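You operate a simulated robot arm through the tools that you are given. There is no shell and no other tool. Be economical: measure what you need, move in short steps, check, and stop when the job is done.

You are at the controls of a simulated robot arm. One attempt, no reset.

## Task
Fetch the blue block and set it on the round white pad. Fetch the square grey box from the right half of the blue bench and set it on the lower shelf of the store cabinet. Shut the blue chest drawer. Press the orange channel button three times. Put the black puck on top of the small purple spool. Put two of the corner pads from the middle shelf of the store cabinet on the upper shelf of the store cabinet. Put the bag from the upper shelf of the store cabinet on the middle shelf of the store cabinet. The order is free.

The check looks at the end state, three seconds after you hand in, the way a careful person would. Anything else that was tipped, shoved, dropped, spilled or broken makes it a failure.

## Robot
A 6-joint arm with a two-finger parallel gripper on a trunk, on a base that drives. Base frame: it is fixed to the floor where the robot stands at the start and does not move with it; the origin is under the middle of the robot, x ahead of it, y to its left, z up; the surface under the hand at the start is at about z = 0.76. Lengths are in m, angles in degrees, forces in N, time in s.
With the tool pointing down near the work surface it reaches from about 0.4 to 0.92 m from the robot's upright axis, wherever it stands. Its first joint turns from -115.0 to 115.0 degrees. Places, roughly: bag (13x10x3 cm) [0.8, -1.4, 1.2]; black puck (5x5x3 cm) [-7.6, 9.7, 0.8]; blue block (4x8x4 cm) [0.5, 0.2, 0.8]; blue chest drawer [-6.8, 7.5, 1.3]; corner pad (5x5x4 cm) [0.7, -0.7, 0.8]; lower shelf of the store cabinet [0.8, -1.1, 0.3]; middle shelf of the store cabinet [0.8, -1.1, 0.7]; orange channel button [-8.5, 6.7, 0.9]; round white pad (8x8x2 cm) [0.5, 0.6, 0.8]; small purple spool (7x7x7 cm) [-8, 9.7, 0.8]; square grey box (10x10x7 cm) [0.8, 0.3, 0.8]; upper shelf of the store cabinet [0.8, -1.1, 1.1]. Payload 3.43 kg.
The TCP is the grasp point between the finger pads, 0.034 m short of the fingertips. In the tool frame z runs along the fingers and y along their closing line. Largest opening 0.128 m; finger width 0.024, thickness 0.012; the body of the gripper, 0.048 by 0.13 m, starts 0.096 m behind the TCP.
Orientation is told as [roll, pitch, yaw] about the base's x, y, z axes, in that order, counted from this pose: with the fingers straight down and closing along the base's y, the tool's x points along the base's -x, its y along +y and its z along -z.

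## Interface
- The arm moves only by the tool send_rows. Its arguments are lists of equal length, an entry for each row: "travel": the shift along the tool's x, y, z in m, a list of three; "angular": the turn, a rotation vector about the tool's x, y, z in degrees, a list of three; "grip": the gripper command, from -1 (fully open) to 1 (shut), values between in proportion. In form: {"travel": [[x, y, z], ...], "angular": [[rx, ry, rz], ...], "grip": [grip, ...]}. A call has 1 to 8 rows; each row shifts and turns the commanded pose from where the row before left it, along the tool's axes as they then stand. Each row takes 0.2 s and may step no farther than 0.05 m and 8.6 degrees from the row before; otherwise, or with a gripper value out of range, the whole call is refused. A pose out of reach is approached as far as the arm can. The call stops where the force on the tool passes 40 N (or 10 N more than at its start, if that is more) or the arm is blocked; 0.2 s more then pass. Each finger travels about 0.108 m/s and halts on what it meets, pressing with about 27 N; the grip force reading is that of the motor and also rises with nothing between the fingers. The clock runs only during rows and for 0.2 s after the last one: add rows that do not move to give the fingers time. It gives the time, the measured TCP pose, the force on the tool (base axes), the opening and the grip force at its end, in the units of the frame above (readings bear some noise), with the torque about the TCP (base axes, N m) and any sound that the robot's microphone picked up.
- Cameras (640 x 400 px; columns grow to the right, rows downward): "scene" is now at [0.0589, 0.18, 1.2568]; the picture's right is [-0.16, -0.99, 0.00], its down [-0.34, 0.05, -0.94] and it looks along [0.93, -0.15, -0.34] (base axes); focal length 214 px, centre (320, 200). "wrist" rides on the gripper at [0.076, -0.011, -0.16] in the tool frame; the picture's right is [0.15, 0.99, 0.00], its down [-0.88, 0.13, -0.46] and it looks along [-0.45, 0.07, 0.89] (tool axes); focal length 234 px, centre (320, 200).
- snapshot(camera): a new picture of that camera. The clock stands still meanwhile.
- slide_trunk(by): slides the trunk up (or, below 0, down) by that many m; the arm and the scene camera ride with it, the base frame stays. It gives what a move gives, with no picture.
- drive_base(legs): drives the robot by 1 to 6 legs, each [ahead, turn to the left] in m and degrees, along the robot's own axes; the way and the turn of a leg run together, so that a leg with both is an arc; at most 1.5 m and 180 degrees a leg. The arm and the cameras ride along, it lands a little off, and it stops where it bumps. It gives what a move gives.
- turn_head(pan, tilt): turns the head with the scene camera to pan (to the left, within 103 degrees either way) and tilt (down, from -29 to 69), counted from straight ahead of the robot. It gives what a move gives.
- probe_pixels(camera, pixels): for up to 12 pixels [column, row] of the newest picture of that camera ("zoom" is the newest enlarged one), the place [x, y, z] in the base frame of the surface seen there, good to about 0.003 m. The clock stands still meanwhile.
- zoom(camera, box): a new picture of the part [left, top, right, bottom] of that camera's present view, enlarged. The clock stands still meanwhile.
- finish_job(): hands the job in; it is judged then, once.

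Go step by step. Measure first, check grasps and placings, and put right what went wrong. The budget is 138 turns and 150 pictures, counting those below and the enlarged ones. Unless the task says otherwise, let go and move clear before handing in, and close with one line.

The tools are called after ">>>" as name(argument=value, ...) on one line, values as JSON. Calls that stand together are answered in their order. send_rows: Moves the arm, as the interface text tells. Its arguments: {"type":"object","properties":{"travel":{"type":"array"},"angular":{"type":"array"},"grip":{"type":"array"}},"required":["travel","angular","grip"]} The other tools are called the same way: slide_trunk (by) slides the trunk up or down; drive_base (legs) drives the base; turn_head (pan, tilt) turns the head that bears the scene camera; snapshot (camera) takes a picture; probe_pixels (camera, pixels) gives the place of the surface under pixels of a picture; zoom (camera, box) takes an enlarged picture of a part of a camera's view; finish_job () hands the job in.

At the start:

```text
time_s: 0.0
eef_pos: [0.4562, -0.1525, 1.352]
tool_rot: [0.0, -0.2, -0.2]
ft_force: [0.2, 0.1, 0.7]
torque: [0.0, 0.03, -0.01]
grip_width: 0.1281
grip_force: 0.0
trunk travel left (down, up): [-0.5, 0.29]
robot x, y, heading: [-0.0014, -0.0027, -0.1]
head pan, tilt: [-9.1, 19.9]
```

scene: 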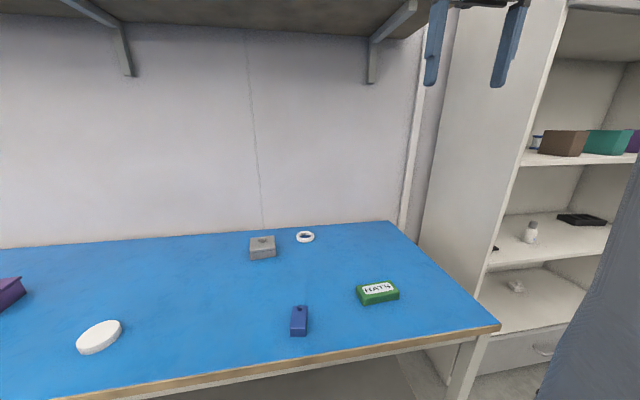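
wrist: 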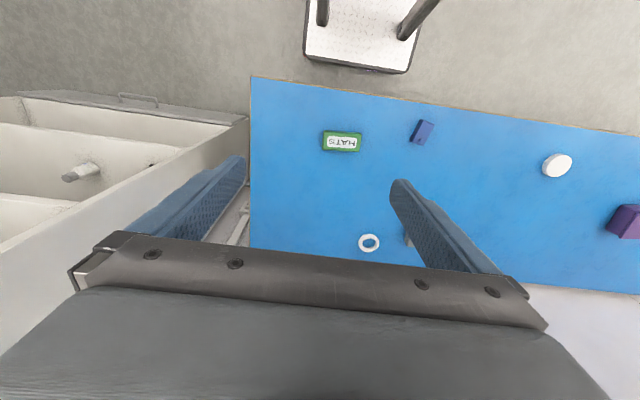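

The scene shows the blue block near (299,321), the white pad at (99,337) and the grey box at (262,248). I'll measure them and take a closer look.

>>> probe_pixels(camera="scene", pixels=[[299, 312], [292, 334], [306, 334], [294, 308], [306, 308], [99, 333], [82, 345], [118, 325], [252, 242], [273, 240], [262, 255], [200, 350]])

>>> zoom(camera="scene", box=[200, 220, 420, 357])

>>> zoom(camera="scene", box=[0, 220, 200, 345])

```text
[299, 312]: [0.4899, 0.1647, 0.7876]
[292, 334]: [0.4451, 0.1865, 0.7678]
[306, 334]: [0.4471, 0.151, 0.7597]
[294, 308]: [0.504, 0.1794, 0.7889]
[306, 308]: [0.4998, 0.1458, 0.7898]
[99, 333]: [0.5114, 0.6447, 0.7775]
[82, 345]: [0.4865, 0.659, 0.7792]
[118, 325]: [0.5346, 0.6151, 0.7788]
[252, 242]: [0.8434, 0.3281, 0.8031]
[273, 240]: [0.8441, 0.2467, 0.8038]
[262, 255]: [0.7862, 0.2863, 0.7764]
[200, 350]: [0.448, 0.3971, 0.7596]
```

```text
2.91 times, centred on (310, 288) of scene
```

zoom: 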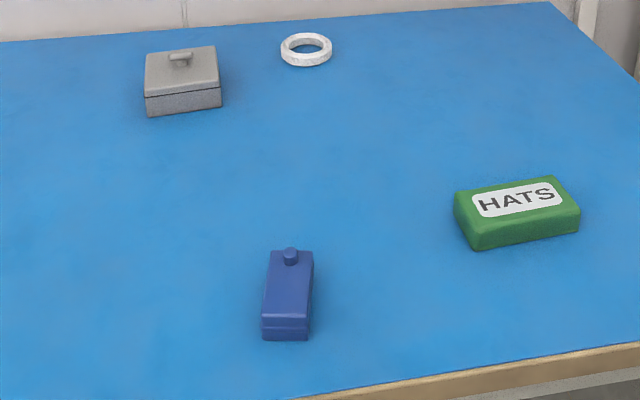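

```text
3.20 times, centred on (100, 282) of scene
```

zoom: 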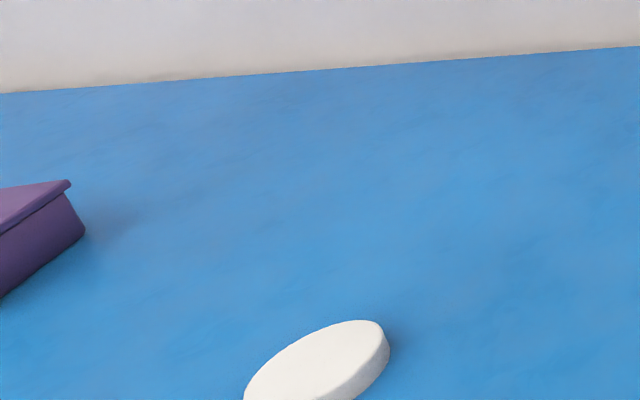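

The blue block's centre is about (0.48, 0.165) with its top at z≈0.789, and it is turned about -6°. I'll move above it with a matching yaw and check.

>>> send_rows(travel=[[-0.003, 0.0397, 0.029], [-0.003, 0.0397, 0.029], [-0.003, 0.0397, 0.029], [-0.003, 0.0397, 0.029], [-0.003, 0.0397, 0.029], [-0.003, 0.0397, 0.029], [-0.003, 0.0397, 0.029], [-0.003, 0.0397, 0.029]], angular=[[0, 0, 0], [0, 0, 0], [0, 0, 0], [0, 0, 0], [0, 0, 0], [0, 0, 0], [0, 0, 0], [0, 0, 6]], grip=[-1, -1, -1, -1, -1, -1, -1, -1])

>>> send_rows(travel=[[0, 0, 0.045], [0, 0, 0.045], [0, 0, 0.045], [0, 0, 0.045], [0, 0, 0.04]], angular=[[0, 0, 0], [0, 0, 0], [0, 0, 0], [0, 0, 0], [0, 0, 0]], grip=[-1, -1, -1, -1, -1])

>>> snapshot(camera="wrist")

>>> snapshot(camera="scene")

```text
time_s: 1.8
eef_pos: [0.4801, 0.1636, 1.122]
tool_rot: [0.1, -0.2, -6.1]
ft_force: [-0.1, -0.4, -0.1]
torque: [0.02, -0.01, 0.04]
grip_width: 0.1281
grip_force: 0.1
trunk travel left (down, up): [-0.5, 0.29]
robot x, y, heading: [-0.002, 0.0011, -0.1]
head pan, tilt: [-9.1, 19.9]
```

```text
time_s: 3.0
eef_pos: [0.4818, 0.1678, 0.901]
tool_rot: [0.0, 0.0, -6.1]
ft_force: [-0.1, 0.2, 0.4]
torque: [0.02, -0.04, -0.02]
grip_width: 0.1281
grip_force: 0.2
trunk travel left (down, up): [-0.5, 0.29]
robot x, y, heading: [0.0023, 0.0, -0.1]
head pan, tilt: [-9.1, 19.9]
```

```text
145 pictures are left
```

wrist: 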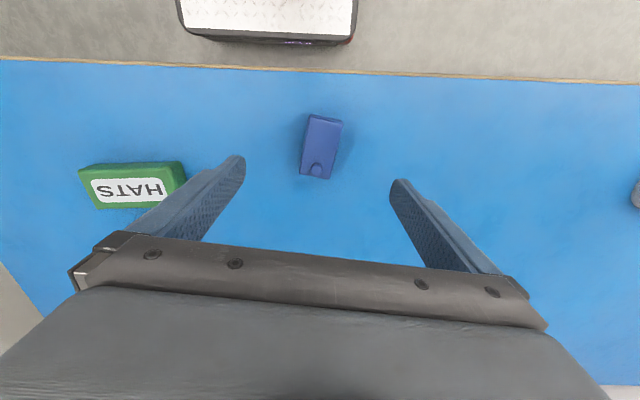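

```text
144 pictures are left
```

scene: 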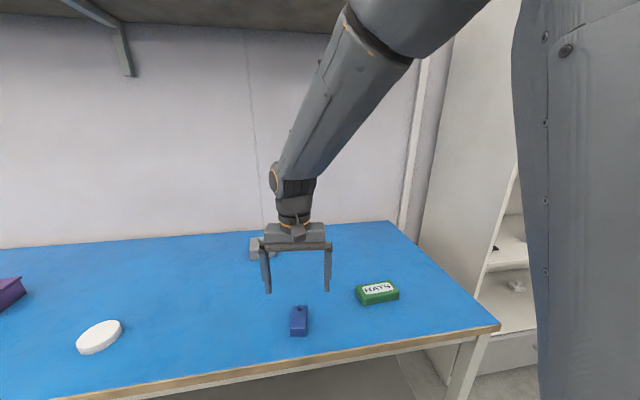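

The wrist shows the block at (305–340, 115–178); I'll probe its corners to fix the pose.

>>> probe_pixels(camera="wrist", pixels=[[312, 118], [340, 124], [303, 172], [328, 177], [320, 145], [316, 170], [390, 150]])

>>> zoom(camera="wrist", box=[260, 100, 388, 180])

```text
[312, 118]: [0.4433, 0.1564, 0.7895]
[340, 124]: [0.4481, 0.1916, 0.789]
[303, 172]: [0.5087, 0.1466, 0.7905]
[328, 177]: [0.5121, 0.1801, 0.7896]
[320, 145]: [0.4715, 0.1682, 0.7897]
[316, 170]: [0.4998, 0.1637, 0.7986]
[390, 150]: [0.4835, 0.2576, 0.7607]
```

```text
5.00 times, centred on (324, 140) of wrist
```

zoom: 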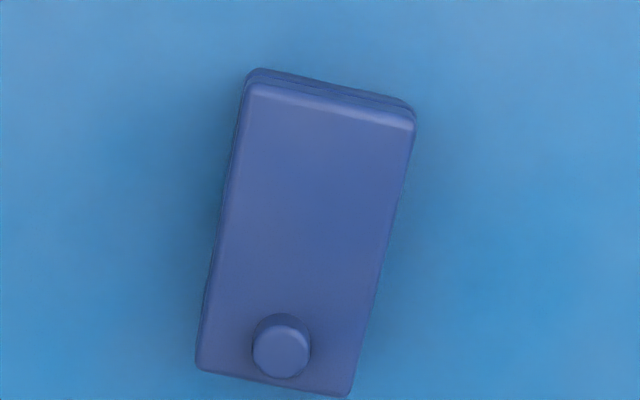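

The block centre is (0.478, 0.169) and its yaw is about -9°. The table is at z=0.760, so I'll go down to TCP z≈0.800 and grip.

>>> send_rows(travel=[[0.004, 0.001, 0.03], [0, 0, 0.035], [0, 0, 0.036], [0, 0, 0], [0, 0, 0], [0, 0, 0], [0, 0, 0], [0, 0, 0]], angular=[[0, 0, 3], [0, 0, 0], [0, 0, 0], [0, 0, 0], [0, 0, 0], [0, 0, 0], [0, 0, 0], [0, 0, 0]], grip=[-1, -1, -1, -1, 1, 1, 1, 1])

>>> send_rows(travel=[[0, 0, -0.03], [0, 0, -0.04], [0, 0, -0.04]], angular=[[0, 0, 0], [0, 0, 0], [0, 0, 0]], grip=[1, 1, 1])

>>> snapshot(camera="wrist")

>>> zoom(camera="scene", box=[0, 220, 320, 400])

```text
time_s: 4.8
eef_pos: [0.4763, 0.1681, 0.8006]
tool_rot: [0.0, 0.0, -9.1]
ft_force: [-0.1, 0.2, 0.1]
torque: [0.01, 0.01, -0.02]
grip_width: 0.0391
grip_force: 27.0
trunk travel left (down, up): [-0.5, 0.29]
robot x, y, heading: [0.006, 0.0023, -0.1]
head pan, tilt: [-9.1, 19.9]
```

```text
time_s: 5.6
eef_pos: [0.4782, 0.1671, 0.9084]
tool_rot: [-0.1, 0.0, -9.1]
ft_force: [0.2, 0.3, -2.1]
torque: [0.0, -0.02, -0.01]
grip_width: 0.0396
grip_force: 26.8
trunk travel left (down, up): [-0.5, 0.29]
robot x, y, heading: [0.0004, -0.0009, 0.2]
head pan, tilt: [-9.1, 19.9]
```

```text
142 pictures are left
```

wrist: 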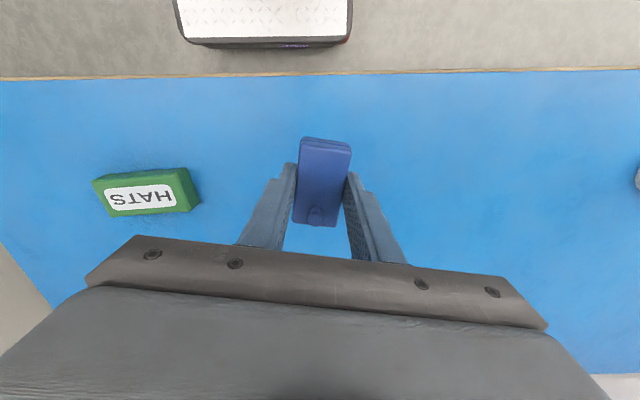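

```text
2.00 times, centred on (160, 310) of scene
```

zoom: 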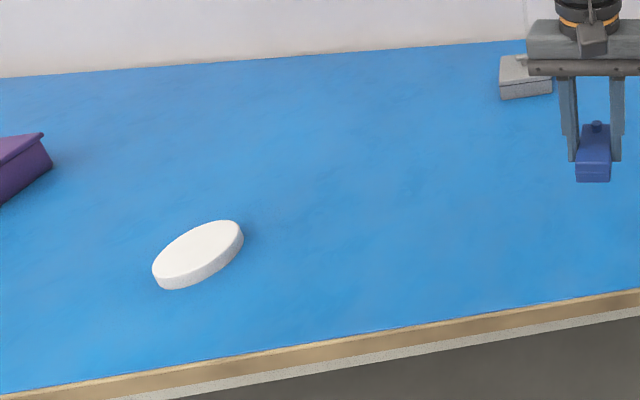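

The block is held (opening 0.039 with weight on the tool). I'll measure the pad's top rim.

>>> probe_pixels(camera="zoom", pixels=[[155, 268], [241, 228], [215, 222], [180, 278], [196, 250], [235, 243], [162, 253]])

```text
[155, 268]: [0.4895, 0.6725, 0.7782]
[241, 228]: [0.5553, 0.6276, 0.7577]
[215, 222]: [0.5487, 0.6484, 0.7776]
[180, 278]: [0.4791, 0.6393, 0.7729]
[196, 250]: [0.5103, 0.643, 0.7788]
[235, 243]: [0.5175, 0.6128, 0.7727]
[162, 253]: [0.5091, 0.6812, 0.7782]
```

The pad's centre is about (0.513, 0.645) with its top at z=0.7785. I'll carry the block above it.

>>> send_rows(travel=[[0.004, 0.0478, 0], [0.004, 0.0478, 0], [0.004, 0.0478, 0], [0.004, 0.0478, 0], [0.004, 0.0478, 0], [0.004, 0.0478, 0], [0.004, 0.0478, 0], [0.004, 0.0478, 0]], angular=[[0, 0, 0], [0, 0, 0], [0, 0, 0], [0, 0, 0], [0, 0, 0], [0, 0, 0], [0, 0, 0], [0, 0, 0]], grip=[1, 1, 1, 1, 1, 1, 1, 1])

>>> send_rows(travel=[[0.004, 0.0478, 0], [0.004, 0.0478, 0]], angular=[[0, 0, 0], [0, 0, 0]], grip=[1, 1])

>>> snapshot(camera="wrist")

>>> zoom(camera="scene", box=[0, 220, 320, 400])

```text
time_s: 7.4
eef_pos: [0.5067, 0.5489, 0.9109]
tool_rot: [0.0, -0.1, -9.1]
ft_force: [-0.3, 0.2, 0.1]
torque: [0.05, 0.04, 0.01]
grip_width: 0.0394
grip_force: 27.3
trunk travel left (down, up): [-0.5, 0.29]
robot x, y, heading: [-0.0019, 0.0012, 0.0]
head pan, tilt: [-9.1, 19.9]
```

```text
time_s: 8.0
eef_pos: [0.5117, 0.6439, 0.9079]
tool_rot: [-0.1, 0.0, -9.1]
ft_force: [-0.1, -0.9, -1.3]
torque: [0.04, 0.01, 0.02]
grip_width: 0.0398
grip_force: 27.2
trunk travel left (down, up): [-0.5, 0.29]
robot x, y, heading: [0.0027, -0.0026, -0.0]
head pan, tilt: [-9.1, 19.9]
```

```text
140 pictures are left
```

wrist: 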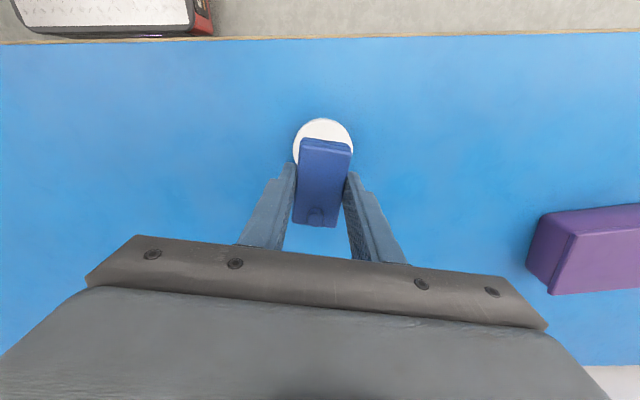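

```text
2.00 times, centred on (160, 310) of scene
```

zoom: 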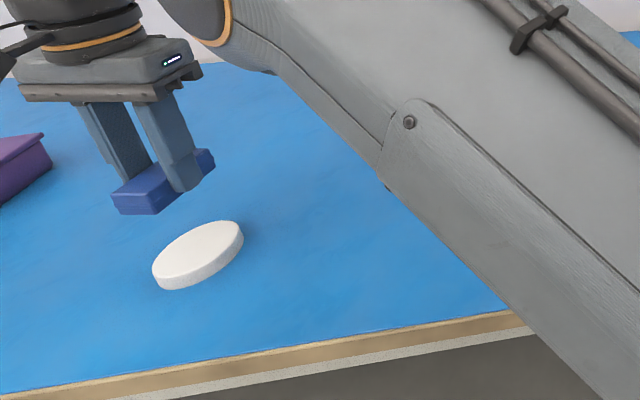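

I'll check the pad's rim from the wrist view (pixels 293–353, 118).

>>> probe_pixels(camera="wrist", pixels=[[295, 145], [352, 145], [323, 120], [300, 130], [345, 128], [323, 130]])

```text
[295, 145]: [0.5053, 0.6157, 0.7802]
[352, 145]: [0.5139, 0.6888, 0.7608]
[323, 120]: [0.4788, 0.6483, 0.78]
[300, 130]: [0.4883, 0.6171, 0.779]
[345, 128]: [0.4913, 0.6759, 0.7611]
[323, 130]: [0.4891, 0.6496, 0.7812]
```

The pad's centre is near (0.514, 0.648). I'll nudge over, lower to TCP z≈0.82 and release.

>>> send_rows(travel=[[-0.001, 0.004, 0.04], [0, 0, 0.03], [0, 0, 0.017], [0, 0, 0], [0, 0, 0]], angular=[[0, 0, 0], [0, 0, 0], [0, 0, 0], [0, 0, 0], [0, 0, 0]], grip=[1, 1, 1, 1, 1])

>>> zoom(camera="scene", box=[0, 270, 200, 395])

```text
time_s: 9.2
eef_pos: [0.5145, 0.6472, 0.8208]
tool_rot: [0.1, -0.1, -9.2]
ft_force: [-0.7, 0.1, -0.6]
torque: [-0.02, 0.0, 0.01]
grip_width: 0.0393
grip_force: 26.5
trunk travel left (down, up): [-0.5, 0.29]
robot x, y, heading: [-0.002, 0.0018, 0.0]
head pan, tilt: [-9.1, 19.9]
```

```text
3.20 times, centred on (100, 332) of scene
```

zoom: 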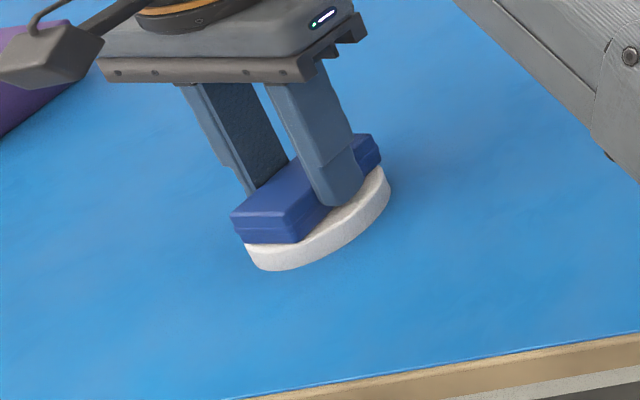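

The block sits over the pad, so I'll lower the last 1.5 mm, release gently and rise.

>>> send_rows(travel=[[0, 0, 0.0015], [0, 0, 0], [0, 0, 0], [0, 0, 0], [0, 0, 0], [0, 0, -0.05], [0, 0, -0.05], [0, 0, -0.05]], angular=[[0, 0, 0], [0, 0, 0], [0, 0, 0], [0, 0, 0], [0, 0, 0], [0, 0, 0], [0, 0, 0], [0, 0, 0]], grip=[1, 1, 0, -0.5, -1, -1, -1, -1])

>>> snapshot(camera="wrist")

>>> turn_head(pan=40, tilt=25)

>>> snapshot(camera="scene")

```text
time_s: 11.0
eef_pos: [0.5143, 0.6497, 0.9713]
tool_rot: [-0.1, 0.0, -9.1]
ft_force: [0.6, -0.7, -0.4]
torque: [-0.02, -0.02, -0.01]
grip_width: 0.1282
grip_force: 0.0
trunk travel left (down, up): [-0.5, 0.29]
robot x, y, heading: [0.0023, 0.0022, 0.1]
head pan, tilt: [-9.1, 19.9]
```

```text
137 pictures are left
```

wrist: 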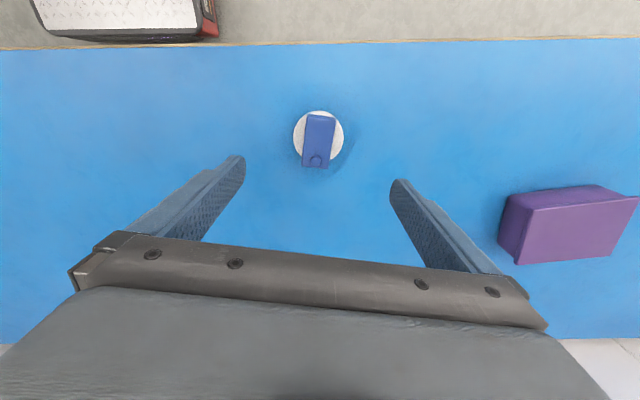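

```text
time_s: 12.2
eef_pos: [0.5137, 0.6501, 0.972]
tool_rot: [0.0, 0.0, -9.1]
ft_force: [0.1, 0.4, -1.1]
torque: [0.03, 0.02, -0.01]
grip_width: 0.1281
grip_force: 0.0
trunk travel left (down, up): [-0.5, 0.29]
robot x, y, heading: [0.0002, -0.0021, 0.0]
head pan, tilt: [40.0, 25.0]
```

```text
136 pictures are left
```

scene: 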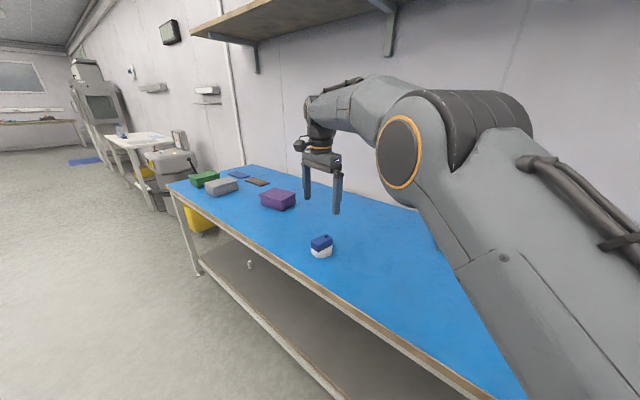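

The block sits well on the pad at (318,140). Another grey box stands at the far left of the bench, so the target is the near one at (0.81, 0.29). I'll move over it.

>>> turn_head(pan=15, tilt=35)

>>> send_rows(travel=[[-0.0343, -0.031, -0.003], [-0.0343, -0.031, -0.003], [-0.0343, -0.031, -0.003], [-0.0343, -0.031, -0.003], [-0.0343, -0.031, -0.003], [-0.0343, -0.031, -0.003], [-0.0343, -0.031, -0.003], [-0.0343, -0.031, -0.003]], angular=[[0, 0, 0], [0, 0, 0], [0, 0, 0], [0, 0, 0], [0, 0, 0], [0, 0, 0], [0, 0, 0], [0, 0, -8.5]], grip=[-1, -1, -1, -1, -1, -1, -1, -1])

>>> snapshot(camera="wrist")

>>> snapshot(camera="scene")

```text
time_s: 13.1
eef_pos: [0.514, 0.6507, 0.972]
tool_rot: [0.0, -0.1, -9.1]
ft_force: [0.4, 0.3, -0.9]
torque: [0.0, -0.01, 0.0]
grip_width: 0.1279
grip_force: 0.1
trunk travel left (down, up): [-0.5, 0.29]
robot x, y, heading: [-0.004, -0.0, -0.1]
head pan, tilt: [15.0, 35.0]
```

```text
time_s: 14.9
eef_pos: [0.7455, 0.3614, 0.9966]
tool_rot: [0.0, -0.1, -0.6]
ft_force: [0.1, 0.1, 0.1]
torque: [-0.02, -0.03, 0.01]
grip_width: 0.1281
grip_force: 0.1
trunk travel left (down, up): [-0.5, 0.29]
robot x, y, heading: [0.0001, 0.0006, -0.0]
head pan, tilt: [15.0, 35.0]
```

```text
135 pictures are left
```

wrist: 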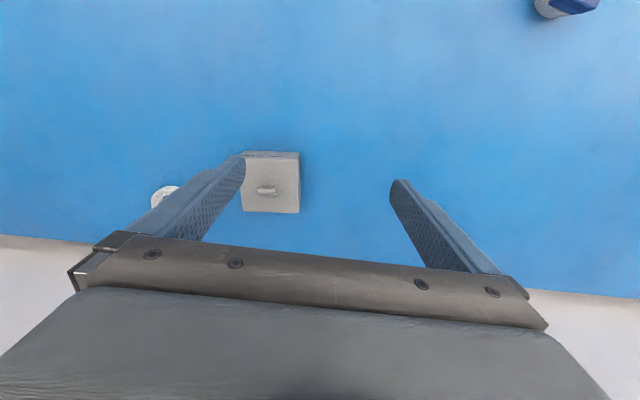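

```text
134 pictures are left
```

scene: 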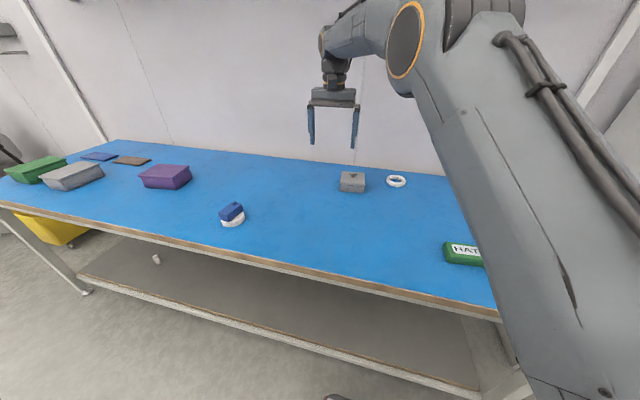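

>>> probe_pixels(camera="wrist", pixels=[[248, 162], [298, 161], [245, 209], [296, 211], [266, 190], [258, 189], [276, 189], [297, 185], [320, 180]])

>>> zoom(camera="scene", box=[320, 160, 384, 200])

```text
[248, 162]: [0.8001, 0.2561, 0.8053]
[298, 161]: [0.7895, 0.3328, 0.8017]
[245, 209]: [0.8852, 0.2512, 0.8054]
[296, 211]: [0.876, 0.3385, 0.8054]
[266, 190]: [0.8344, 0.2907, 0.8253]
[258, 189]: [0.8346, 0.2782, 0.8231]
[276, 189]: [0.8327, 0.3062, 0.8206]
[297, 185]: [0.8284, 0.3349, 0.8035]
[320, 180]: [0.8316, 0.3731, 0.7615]
```

```text
10.00 times, centred on (352, 180) of scene
```

zoom: 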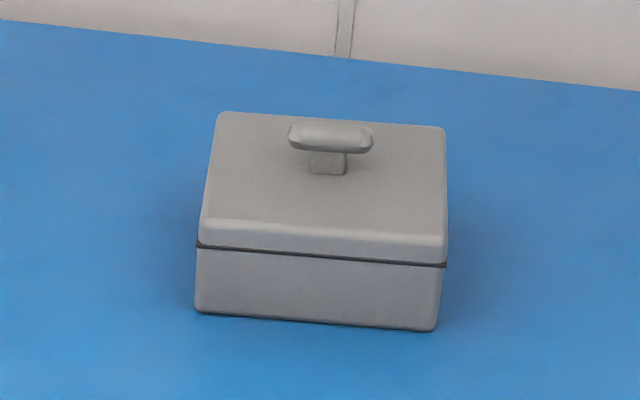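

The box centre is about (0.838, 0.293) with its top at z=0.805 and a seam near 0.785. I'll centre over it and check its yaw.

>>> send_rows(travel=[[-0.03, -0.023, 0], [-0.03, -0.023, 0], [-0.03, -0.023, 0.02], [0, 0, 0.03]], angular=[[0, 0, 0], [0, 0, 0], [0, 0, -3], [0, 0, 0]], grip=[-1, -1, -1, -1])

>>> zoom(camera="wrist", box=[224, 100, 416, 220])

>>> zoom(camera="scene", box=[304, 130, 400, 190])

```text
time_s: 15.9
eef_pos: [0.8341, 0.2901, 0.9444]
tool_rot: [-0.1, -0.2, 2.4]
ft_force: [-0.7, -1.0, 0.2]
torque: [0.01, -0.01, -0.02]
grip_width: 0.1278
grip_force: 0.0
out of reach, approached as far as the arm can: row 3
trunk travel left (down, up): [-0.5, 0.29]
robot x, y, heading: [-0.0018, -0.0023, -0.0]
head pan, tilt: [15.0, 35.0]
```

```text
3.33 times, centred on (320, 160) of wrist
```

zoom: 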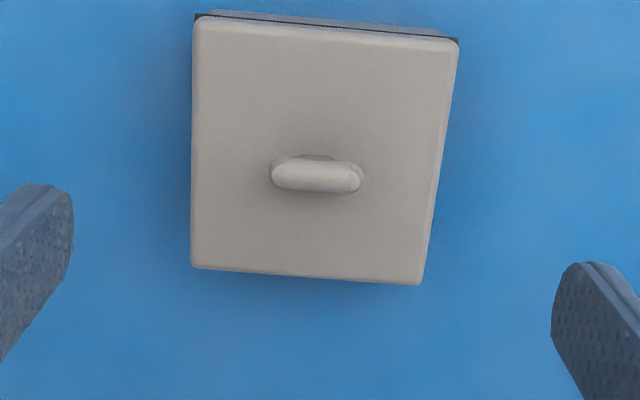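

```text
6.67 times, centred on (352, 160) of scene
```

zoom: 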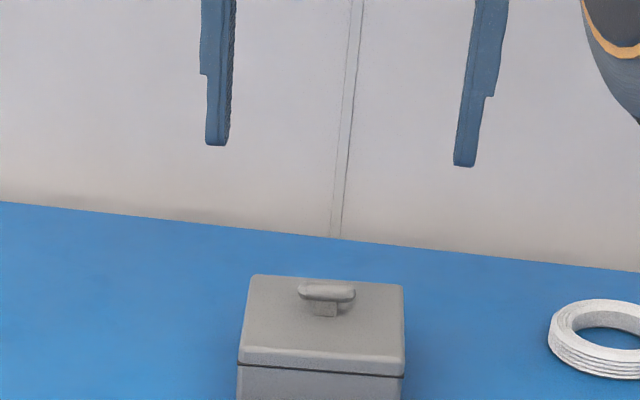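

Reach is marginal at this height; I'll probe the corners exactly.

>>> zoom(camera="wrist", box=[224, 100, 416, 220])

>>> probe_pixels(camera="zoom", pixels=[[200, 30], [450, 50], [198, 260], [415, 276], [274, 174], [356, 180], [196, 150], [432, 160], [320, 35], [305, 270]])

```text
3.33 times, centred on (320, 160) of wrist
```

zoom: 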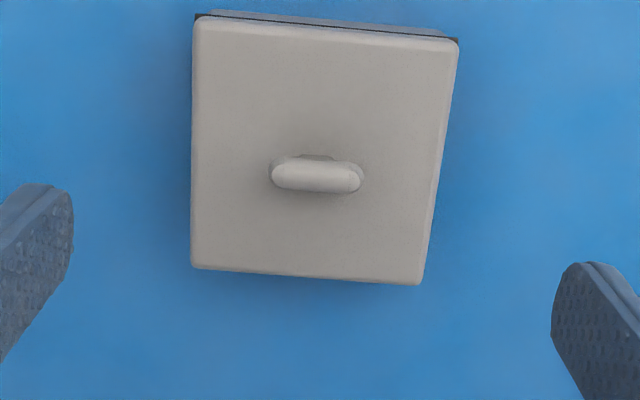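

```text
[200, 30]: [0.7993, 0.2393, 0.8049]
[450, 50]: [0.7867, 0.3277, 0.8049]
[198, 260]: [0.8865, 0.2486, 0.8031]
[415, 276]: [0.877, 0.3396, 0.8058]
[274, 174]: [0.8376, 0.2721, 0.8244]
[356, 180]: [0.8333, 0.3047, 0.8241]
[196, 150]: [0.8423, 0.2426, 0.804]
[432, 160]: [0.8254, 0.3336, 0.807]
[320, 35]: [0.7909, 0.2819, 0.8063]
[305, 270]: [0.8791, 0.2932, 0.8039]
```

Box yaw is about +7.5° and the centre is (0.837, 0.289). I'll align, descend to TCP z≈0.80 and grip.

>>> send_rows(travel=[[-0.003, -0.001, 0.03], [0, 0, 0.04], [0, 0, 0.04], [0, 0, 0.034], [0, 0, 0], [0, 0, 0], [0, 0, 0], [0, 0, 0]], angular=[[0, 0, -5], [0, 0, 0], [0, 0, 0], [0, 0, 0], [0, 0, 0], [0, 0, 0], [0, 0, 0], [0, 0, 0]], grip=[-1, -1, -1, -1, -1, 1, 1, 1])

>>> zoom(camera="scene", box=[304, 130, 400, 190])

```text
time_s: 17.7
eef_pos: [0.835, 0.2902, 0.8031]
tool_rot: [0.0, -0.2, 7.4]
ft_force: [0.6, -0.4, 0.6]
torque: [0.02, -0.06, -0.03]
grip_width: 0.0982
grip_force: 27.3
trunk travel left (down, up): [-0.5, 0.29]
robot x, y, heading: [0.0024, 0.0005, 0.0]
head pan, tilt: [15.0, 35.0]
```

```text
6.67 times, centred on (352, 160) of scene
```

zoom: 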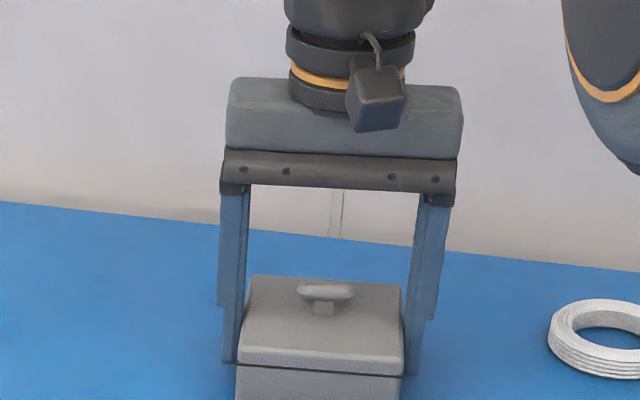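

Gripped at 0.098. I'll lift, pull in toward the robot and check the box is coming along whole.

>>> send_rows(travel=[[0, 0, -0.03], [0, 0, -0.04], [0.03, 0, -0.03], [0.04, 0, -0.02], [0.04, 0, -0.02], [0.04, 0, -0.02], [0.04, 0, -0.02], [0.04, 0, 0]], angular=[[0, 0, 0], [0, 0, 0], [0, 0, 0], [0, 0, 0], [0, 0, 0], [0, 0, 0], [0, 0, 0], [0, 0, 0]], grip=[1, 1, 1, 1, 1, 1, 1, 1])

>>> snapshot(camera="wrist")

>>> turn_head(pan=-50, tilt=20)

>>> snapshot(camera="scene")

```text
time_s: 19.5
eef_pos: [0.6076, 0.258, 0.9788]
tool_rot: [0.0, 0.0, 7.4]
ft_force: [1.1, 0.4, -3.5]
torque: [0.0, 0.03, -0.02]
grip_width: 0.0978
grip_force: 27.1
trunk travel left (down, up): [-0.5, 0.29]
robot x, y, heading: [-0.0012, -0.0007, 0.1]
head pan, tilt: [15.0, 35.0]
```

```text
128 pictures are left
```

wrist: 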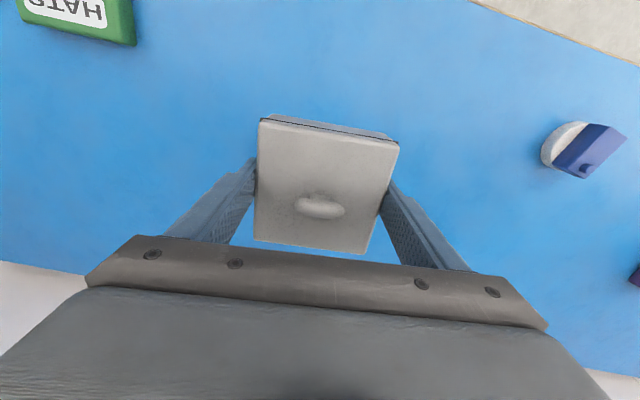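

```text
time_s: 20.8
eef_pos: [0.6075, 0.2584, 0.9791]
tool_rot: [0.1, 0.0, 7.4]
ft_force: [-0.5, 0.1, -2.6]
torque: [-0.03, 0.03, -0.02]
grip_width: 0.0981
grip_force: 27.2
trunk travel left (down, up): [-0.5, 0.29]
robot x, y, heading: [0.0019, -0.0022, -0.0]
head pan, tilt: [-50.0, 20.0]
```

```text
127 pictures are left
```

scene: 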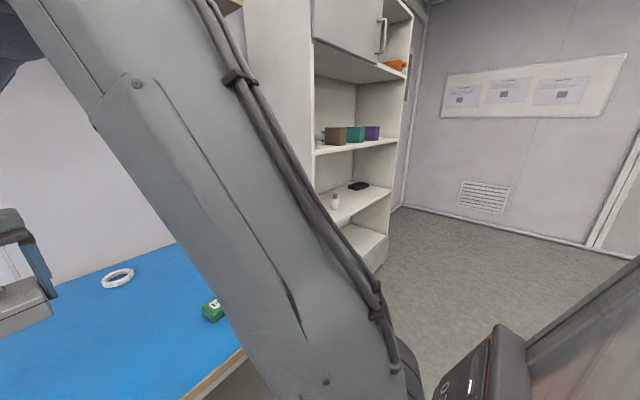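

The box came off whole. I'll measure the cabinet.

>>> probe_pixels(camera="scene", pixels=[[317, 152], [397, 138], [360, 145], [334, 205], [357, 187], [389, 190], [350, 238], [375, 258], [395, 66], [384, 232], [320, 60], [337, 135]])

>>> zoom(camera="scene", box=[280, 0, 440, 280])

```text
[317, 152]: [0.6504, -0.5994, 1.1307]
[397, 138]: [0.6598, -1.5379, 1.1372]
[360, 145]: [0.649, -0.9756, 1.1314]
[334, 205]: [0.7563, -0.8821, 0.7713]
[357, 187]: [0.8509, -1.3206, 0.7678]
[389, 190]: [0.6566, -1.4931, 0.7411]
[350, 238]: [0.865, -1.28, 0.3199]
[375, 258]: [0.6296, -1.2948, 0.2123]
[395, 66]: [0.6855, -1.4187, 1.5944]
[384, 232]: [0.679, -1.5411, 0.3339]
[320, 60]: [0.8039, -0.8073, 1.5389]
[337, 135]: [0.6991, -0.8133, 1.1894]
```

```text
1.43 times, centred on (360, 140) of scene
```

zoom: 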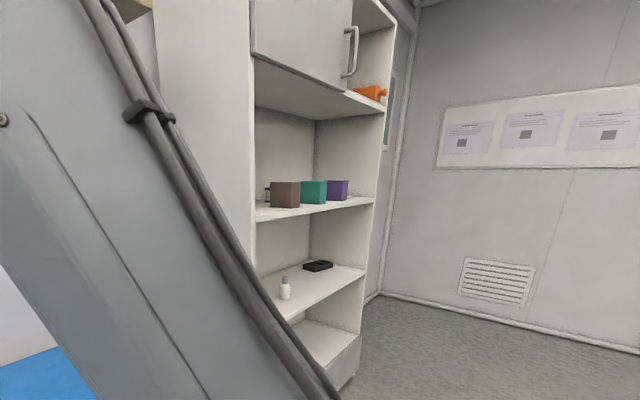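

Cabinet front is at x≈0.65, y −0.6…−1.54, with shelves at z≈1.14, 0.75 and 0.32. To place the box on the low shelf I need a tilted hand, so I'll set it down here on the bench and regrip with a 45° pitch.

>>> send_rows(travel=[[-0.03, 0, 0.03], [-0.03, 0, 0.035], [0, 0, 0.045], [0, 0, 0.04], [0, 0, 0.023], [0, 0, 0], [0, 0, 0], [0, 0, 0]], angular=[[0, 0, 0], [0, 0, 0], [0, 0, 0], [0, 0, 0], [0, 0, 0], [0, 0, 0], [0, 0, 0], [0, 0, 0]], grip=[1, 1, 1, 1, 1, 1, 1, 1])

>>> turn_head(pan=15, tilt=35)

>>> snapshot(camera="scene")

```text
time_s: 22.6
eef_pos: [0.6672, 0.2672, 0.8073]
tool_rot: [-0.1, -0.1, 7.4]
ft_force: [-0.2, 0.3, -3.0]
torque: [-0.01, 0.02, -0.01]
grip_width: 0.0978
grip_force: 27.2
trunk travel left (down, up): [-0.5, 0.29]
robot x, y, heading: [0.001, 0.0011, 0.1]
head pan, tilt: [-50.0, 20.0]
```

```text
time_s: 24.0
eef_pos: [0.6664, 0.2674, 0.8074]
tool_rot: [0.0, -0.1, 7.5]
ft_force: [0.6, 0.8, -1.8]
torque: [0.0, 0.04, -0.03]
grip_width: 0.0979
grip_force: 27.6
trunk travel left (down, up): [-0.5, 0.29]
robot x, y, heading: [-0.0016, -0.0013, -0.1]
head pan, tilt: [15.0, 35.0]
```

```text
125 pictures are left
```

scene: 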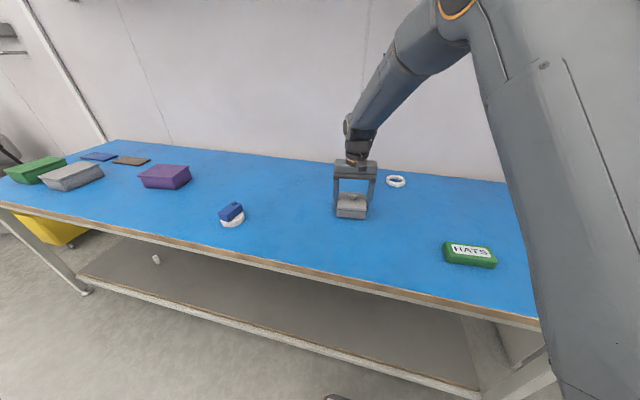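

I'll set it down, release, rise, back off 0.1 m and pitch the hand forward 45°.

>>> send_rows(travel=[[0, 0, 0.0035], [0, 0, 0], [0, 0, 0], [0, 0, 0], [0, 0, -0.045], [0, 0, -0.045], [0.04, 0, -0.025], [0.04, 0, 0]], angular=[[0, 0, 0], [0, 0, 0], [0, 0, 0], [0, 0, 0], [0, 0, 0], [0, 0, 0], [0, 0, 0], [0, 0, 0]], grip=[1, 0.3, -1, -1, -1, -1, -1, -1])

>>> send_rows(travel=[[0.02, 0, 0], [0, 0, 0], [0, 0, 0], [0, 0, 0], [0, 0, 0], [0, 0, 0]], angular=[[0, -7.5, 0], [0, -7.5, 0], [0, -7.5, 0], [0, -7.5, 0], [0, -7.5, 0], [0, -7.5, 0]], grip=[-1, -1, -1, -1, -1, -1])

>>> snapshot(camera="scene")

>>> snapshot(camera="wrist")

```text
time_s: 25.8
eef_pos: [0.5874, 0.2564, 0.9183]
tool_rot: [0.0, 0.1, 7.4]
ft_force: [0.7, 0.1, -1.1]
torque: [-0.01, 0.04, -0.01]
grip_width: 0.128
grip_force: 0.1
trunk travel left (down, up): [-0.5, 0.29]
robot x, y, heading: [0.004, -0.0012, 0.0]
head pan, tilt: [15.0, 35.0]
```

```text
time_s: 27.2
eef_pos: [0.5671, 0.2537, 0.9196]
tool_rot: [0.0, -45.1, 7.4]
ft_force: [0.8, -0.6, -0.5]
torque: [0.0, 0.03, -0.02]
grip_width: 0.128
grip_force: 0.0
trunk travel left (down, up): [-0.5, 0.29]
robot x, y, heading: [-0.0015, 0.0006, -0.2]
head pan, tilt: [15.0, 35.0]
```

```text
124 pictures are left
```

scene: 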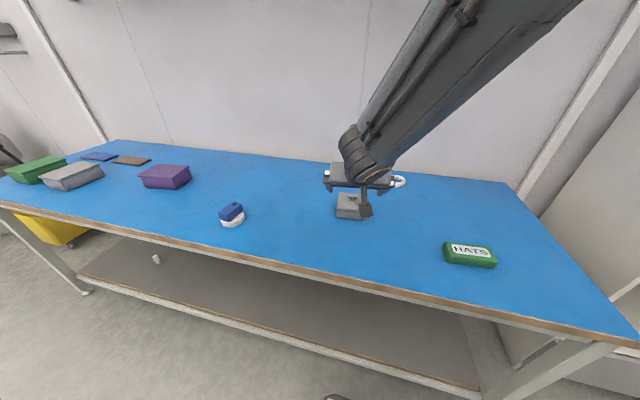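

```text
123 pictures are left
```

wrist: 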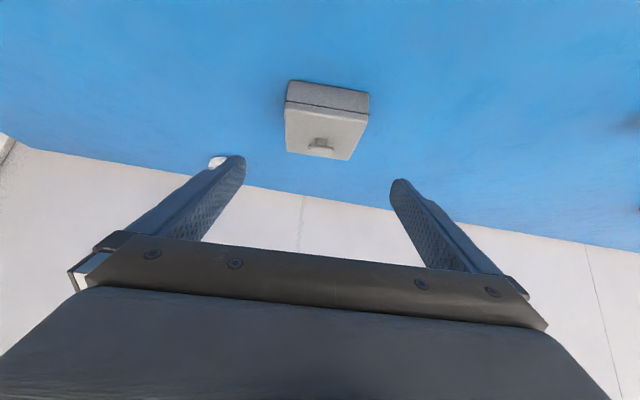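

The tilted pose is fine. I'll slide along the fingers onto the box, to TCP (0.668, 0.267, 0.798), and grip.

>>> send_rows(travel=[[0.0035, 0, 0.0395], [0.0035, 0, 0.0395], [0.0035, 0, 0.0395], [0.0035, 0, 0.038], [0, 0, 0], [0, 0, 0], [0, 0, 0], [0, 0, 0]], angular=[[0, 0, 0], [0, 0, 0], [0, 0, 0], [0, 0, 0], [0, 0, 0], [0, 0, 0], [0, 0, 0], [0, 0, 0]], grip=[-1, -1, -1, -1, -1, 1, 1, 1])

>>> zoom(camera="scene", box=[290, 150, 418, 230])

>>> snapshot(camera="wrist")

```text
time_s: 29.0
eef_pos: [0.6654, 0.2668, 0.8]
tool_rot: [-0.2, -45.0, 7.5]
ft_force: [0.1, -0.4, 0.3]
torque: [-0.04, -0.12, 0.03]
grip_width: 0.0979
grip_force: 27.0
trunk travel left (down, up): [-0.5, 0.29]
robot x, y, heading: [-0.0024, -0.0002, 0.0]
head pan, tilt: [15.0, 35.0]
```

```text
5.00 times, centred on (354, 190) of scene
```

zoom: 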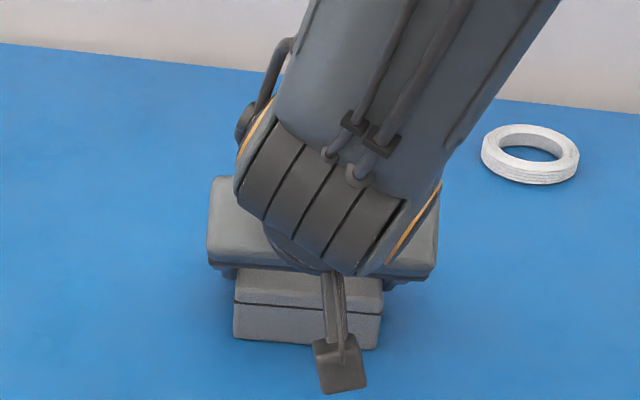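

```text
121 pictures are left
```

wrist: 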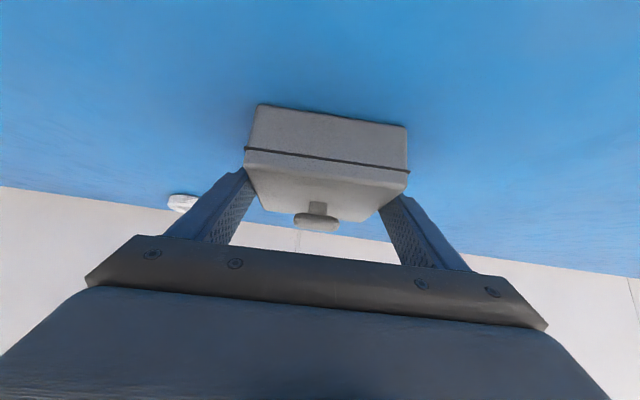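

Firm grip (0.098). I'll lift 0.15, pull back to about (0.5, 0) and square the yaw.

>>> send_rows(travel=[[-0.0265, 0, -0.0265], [-0.0265, 0, -0.0265], [-0.0265, 0, -0.0265], [-0.0265, 0, -0.0265]], angular=[[0, 0, 0], [0, 0, 0], [0, 0, 0], [0, 0, 0]], grip=[1, 1, 1, 1])

>>> send_rows(travel=[[0.017, -0.0297, -0.017], [0.017, -0.0297, -0.017], [0.017, -0.0297, -0.017], [0.017, -0.0297, -0.017], [0.017, -0.0297, -0.017], [0.017, -0.0297, -0.017], [0.017, -0.0297, -0.017], [0.017, -0.0297, -0.017]], angular=[[0, 0, 0], [0, 0, 0], [0, 0, 0], [0, 0, 0], [0, 0, 0], [0, 0, 0], [0, 0, 0], [5.2, 0, 5.2]], grip=[1, 1, 1, 1, 1, 1, 1, 1])

>>> turn_head(pan=0, tilt=45)

>>> snapshot(camera="scene")

```text
time_s: 30.0
eef_pos: [0.6675, 0.2676, 0.9465]
tool_rot: [-0.1, -45.0, 7.5]
ft_force: [-0.5, -0.6, -3.2]
torque: [-0.04, -0.02, 0.0]
grip_width: 0.0978
grip_force: 26.9
trunk travel left (down, up): [-0.5, 0.29]
robot x, y, heading: [0.001, 0.0008, 0.2]
head pan, tilt: [15.0, 35.0]
```

```text
time_s: 31.8
eef_pos: [0.5389, 0.0424, 0.9569]
tool_rot: [-1.7, -45.6, 4.8]
ft_force: [-0.9, 0.5, -2.7]
torque: [0.05, -0.05, -0.1]
grip_width: 0.0979
grip_force: 27.0
out of reach, approached as far as the arm can: row 7, 8
trunk travel left (down, up): [-0.5, 0.29]
robot x, y, heading: [-0.0021, -0.0028, 0.0]
head pan, tilt: [15.0, 35.0]
```

```text
time_s: 32.5
eef_pos: [0.5397, 0.0423, 0.9574]
tool_rot: [-2.1, -45.5, 5.3]
ft_force: [-0.2, 0.3, -2.5]
torque: [-0.04, 0.01, -0.01]
grip_width: 0.0978
grip_force: 27.2
trunk travel left (down, up): [-0.5, 0.29]
robot x, y, heading: [0.0009, 0.0022, -0.1]
head pan, tilt: [0.0, 45.0]
```

```text
120 pictures are left
```

scene: 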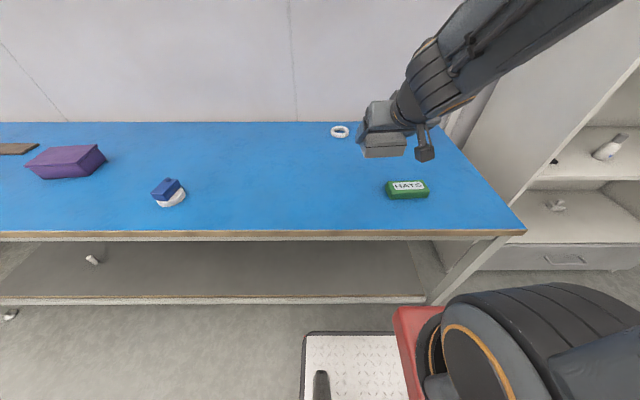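

The near pose was just out of reach, but that's acceptable. Before driving, I'll look at the space to the right and behind, and measure my base plate.

>>> probe_pixels(camera="scene", pixels=[[350, 335], [306, 335], [393, 335], [405, 312], [520, 233], [500, 245], [435, 300], [570, 262], [560, 207]])

>>> turn_head(pan=-95, tilt=30)

>>> snapshot(camera="scene")

>>> turn_head(pan=100, tilt=25)

>>> snapshot(camera="scene")

```text
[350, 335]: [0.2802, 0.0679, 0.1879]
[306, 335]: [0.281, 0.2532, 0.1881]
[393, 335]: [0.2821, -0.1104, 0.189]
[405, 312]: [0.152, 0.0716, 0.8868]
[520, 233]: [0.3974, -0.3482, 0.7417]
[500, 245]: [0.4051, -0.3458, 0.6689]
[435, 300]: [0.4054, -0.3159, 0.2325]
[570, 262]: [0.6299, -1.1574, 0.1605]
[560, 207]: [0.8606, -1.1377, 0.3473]
```

```text
time_s: 34.3
eef_pos: [0.5399, 0.0421, 0.9581]
tool_rot: [-2.1, -45.5, 5.3]
ft_force: [-0.7, 0.5, -2.9]
torque: [0.02, 0.02, 0.0]
grip_width: 0.0978
grip_force: 26.3
trunk travel left (down, up): [-0.5, 0.29]
robot x, y, heading: [0.0003, -0.0045, -0.1]
head pan, tilt: [-95.0, 30.0]
```

```text
119 pictures are left
```

scene: 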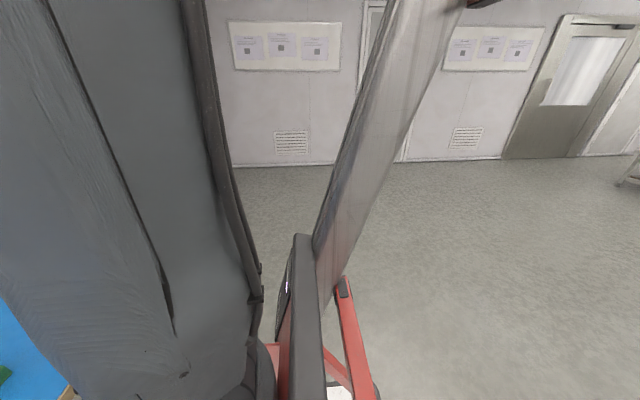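

```text
time_s: 37.1
eef_pos: [0.5394, 0.0419, 0.957]
tool_rot: [-2.1, -45.6, 5.4]
ft_force: [0.5, 1.1, -3.0]
torque: [-0.02, -0.02, 0.01]
grip_width: 0.0977
grip_force: 27.4
trunk travel left (down, up): [-0.5, 0.29]
robot x, y, heading: [0.0014, 0.0012, -0.3]
head pan, tilt: [100.0, 25.0]
```

```text
118 pictures are left
```

scene: 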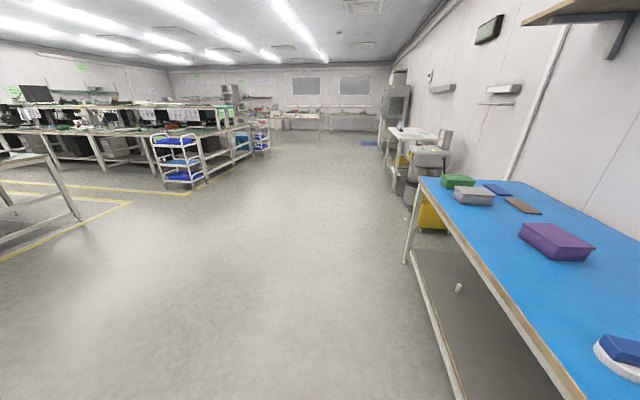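

My base plate ends 0.28 ahead and the space behind is open. I'll back off 0.4, turn right and check the wall distance.

>>> drive_base(legs=[[-0.4, 0], [0, -90]])

>>> turn_head(pan=30, tilt=20)

>>> snapshot(camera="scene")

```text
time_s: 43.5
eef_pos: [-0.3769, -0.54, 0.9573]
tool_rot: [-0.1, -45.4, -89.2]
ft_force: [0.9, 0.6, -2.9]
torque: [-0.01, 0.02, 0.01]
grip_width: 0.0976
grip_force: 27.3
trunk travel left (down, up): [-0.5, 0.29]
robot x, y, heading: [-0.3991, -0.0011, -91.7]
head pan, tilt: [100.0, 25.0]
```

```text
time_s: 44.9
eef_pos: [-0.3774, -0.5399, 0.9568]
tool_rot: [-0.2, -45.4, -89.2]
ft_force: [-0.3, 1.1, -2.3]
torque: [0.0, -0.01, 0.01]
grip_width: 0.0977
grip_force: 26.8
trunk travel left (down, up): [-0.5, 0.29]
robot x, y, heading: [-0.403, -0.0012, -91.6]
head pan, tilt: [30.0, 20.0]
```

```text
117 pictures are left
```

scene: 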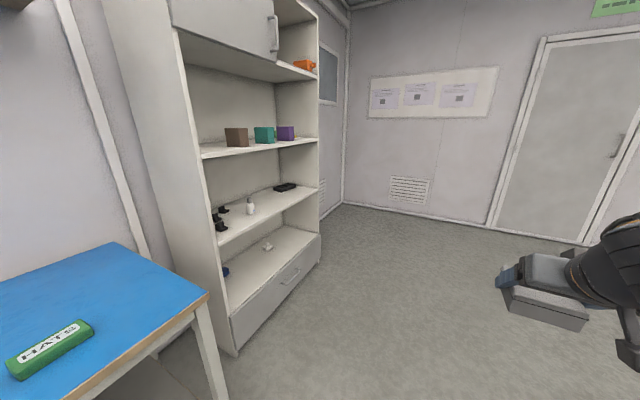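

Plenty of room and a good view: corner pads near (220,218), bag on the upper shelf. I'll zoom and measure.

>>> zoom(camera="scene", box=[190, 110, 350, 210])

>>> probe_pixels(camera="zoom", pixels=[[186, 110], [295, 100], [385, 90], [130, 400], [380, 305], [250, 370]])

>>> zoom(camera="scene", box=[190, 190, 350, 290])

>>> probe_pixels(camera="zoom", pixels=[[125, 65], [125, 105], [128, 150], [240, 60], [145, 325], [310, 220], [250, 280], [120, 200], [340, 130], [490, 10], [200, 120], [440, 175]])

>>> probe_pixels(camera="scene", pixels=[[410, 213], [345, 204]])

```text
4.00 times, centred on (270, 160) of scene
```

zoom: 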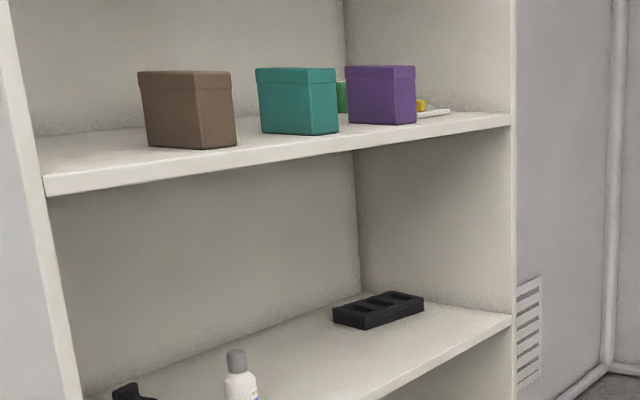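

```text
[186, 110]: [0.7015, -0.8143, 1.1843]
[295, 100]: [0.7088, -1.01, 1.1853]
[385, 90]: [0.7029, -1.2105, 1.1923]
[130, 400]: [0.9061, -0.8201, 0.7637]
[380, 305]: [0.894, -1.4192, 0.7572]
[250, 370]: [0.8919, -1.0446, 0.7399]
```

```text
4.00 times, centred on (270, 240) of scene
```

zoom: 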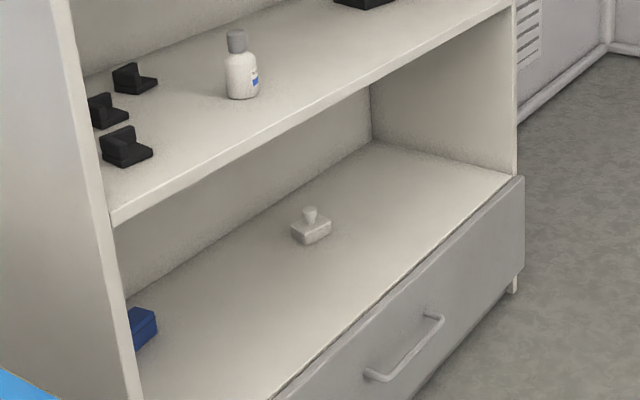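

```text
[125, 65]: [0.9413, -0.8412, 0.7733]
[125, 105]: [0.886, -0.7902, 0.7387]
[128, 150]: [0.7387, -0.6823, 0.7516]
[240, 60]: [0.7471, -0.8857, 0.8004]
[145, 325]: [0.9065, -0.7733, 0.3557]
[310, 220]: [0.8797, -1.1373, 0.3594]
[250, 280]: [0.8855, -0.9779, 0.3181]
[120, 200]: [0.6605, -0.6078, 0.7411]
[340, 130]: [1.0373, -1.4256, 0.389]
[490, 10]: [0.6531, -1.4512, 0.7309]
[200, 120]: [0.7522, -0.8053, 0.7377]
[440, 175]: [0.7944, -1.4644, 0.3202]
```

```text
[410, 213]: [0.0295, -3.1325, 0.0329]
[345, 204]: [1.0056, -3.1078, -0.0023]
```

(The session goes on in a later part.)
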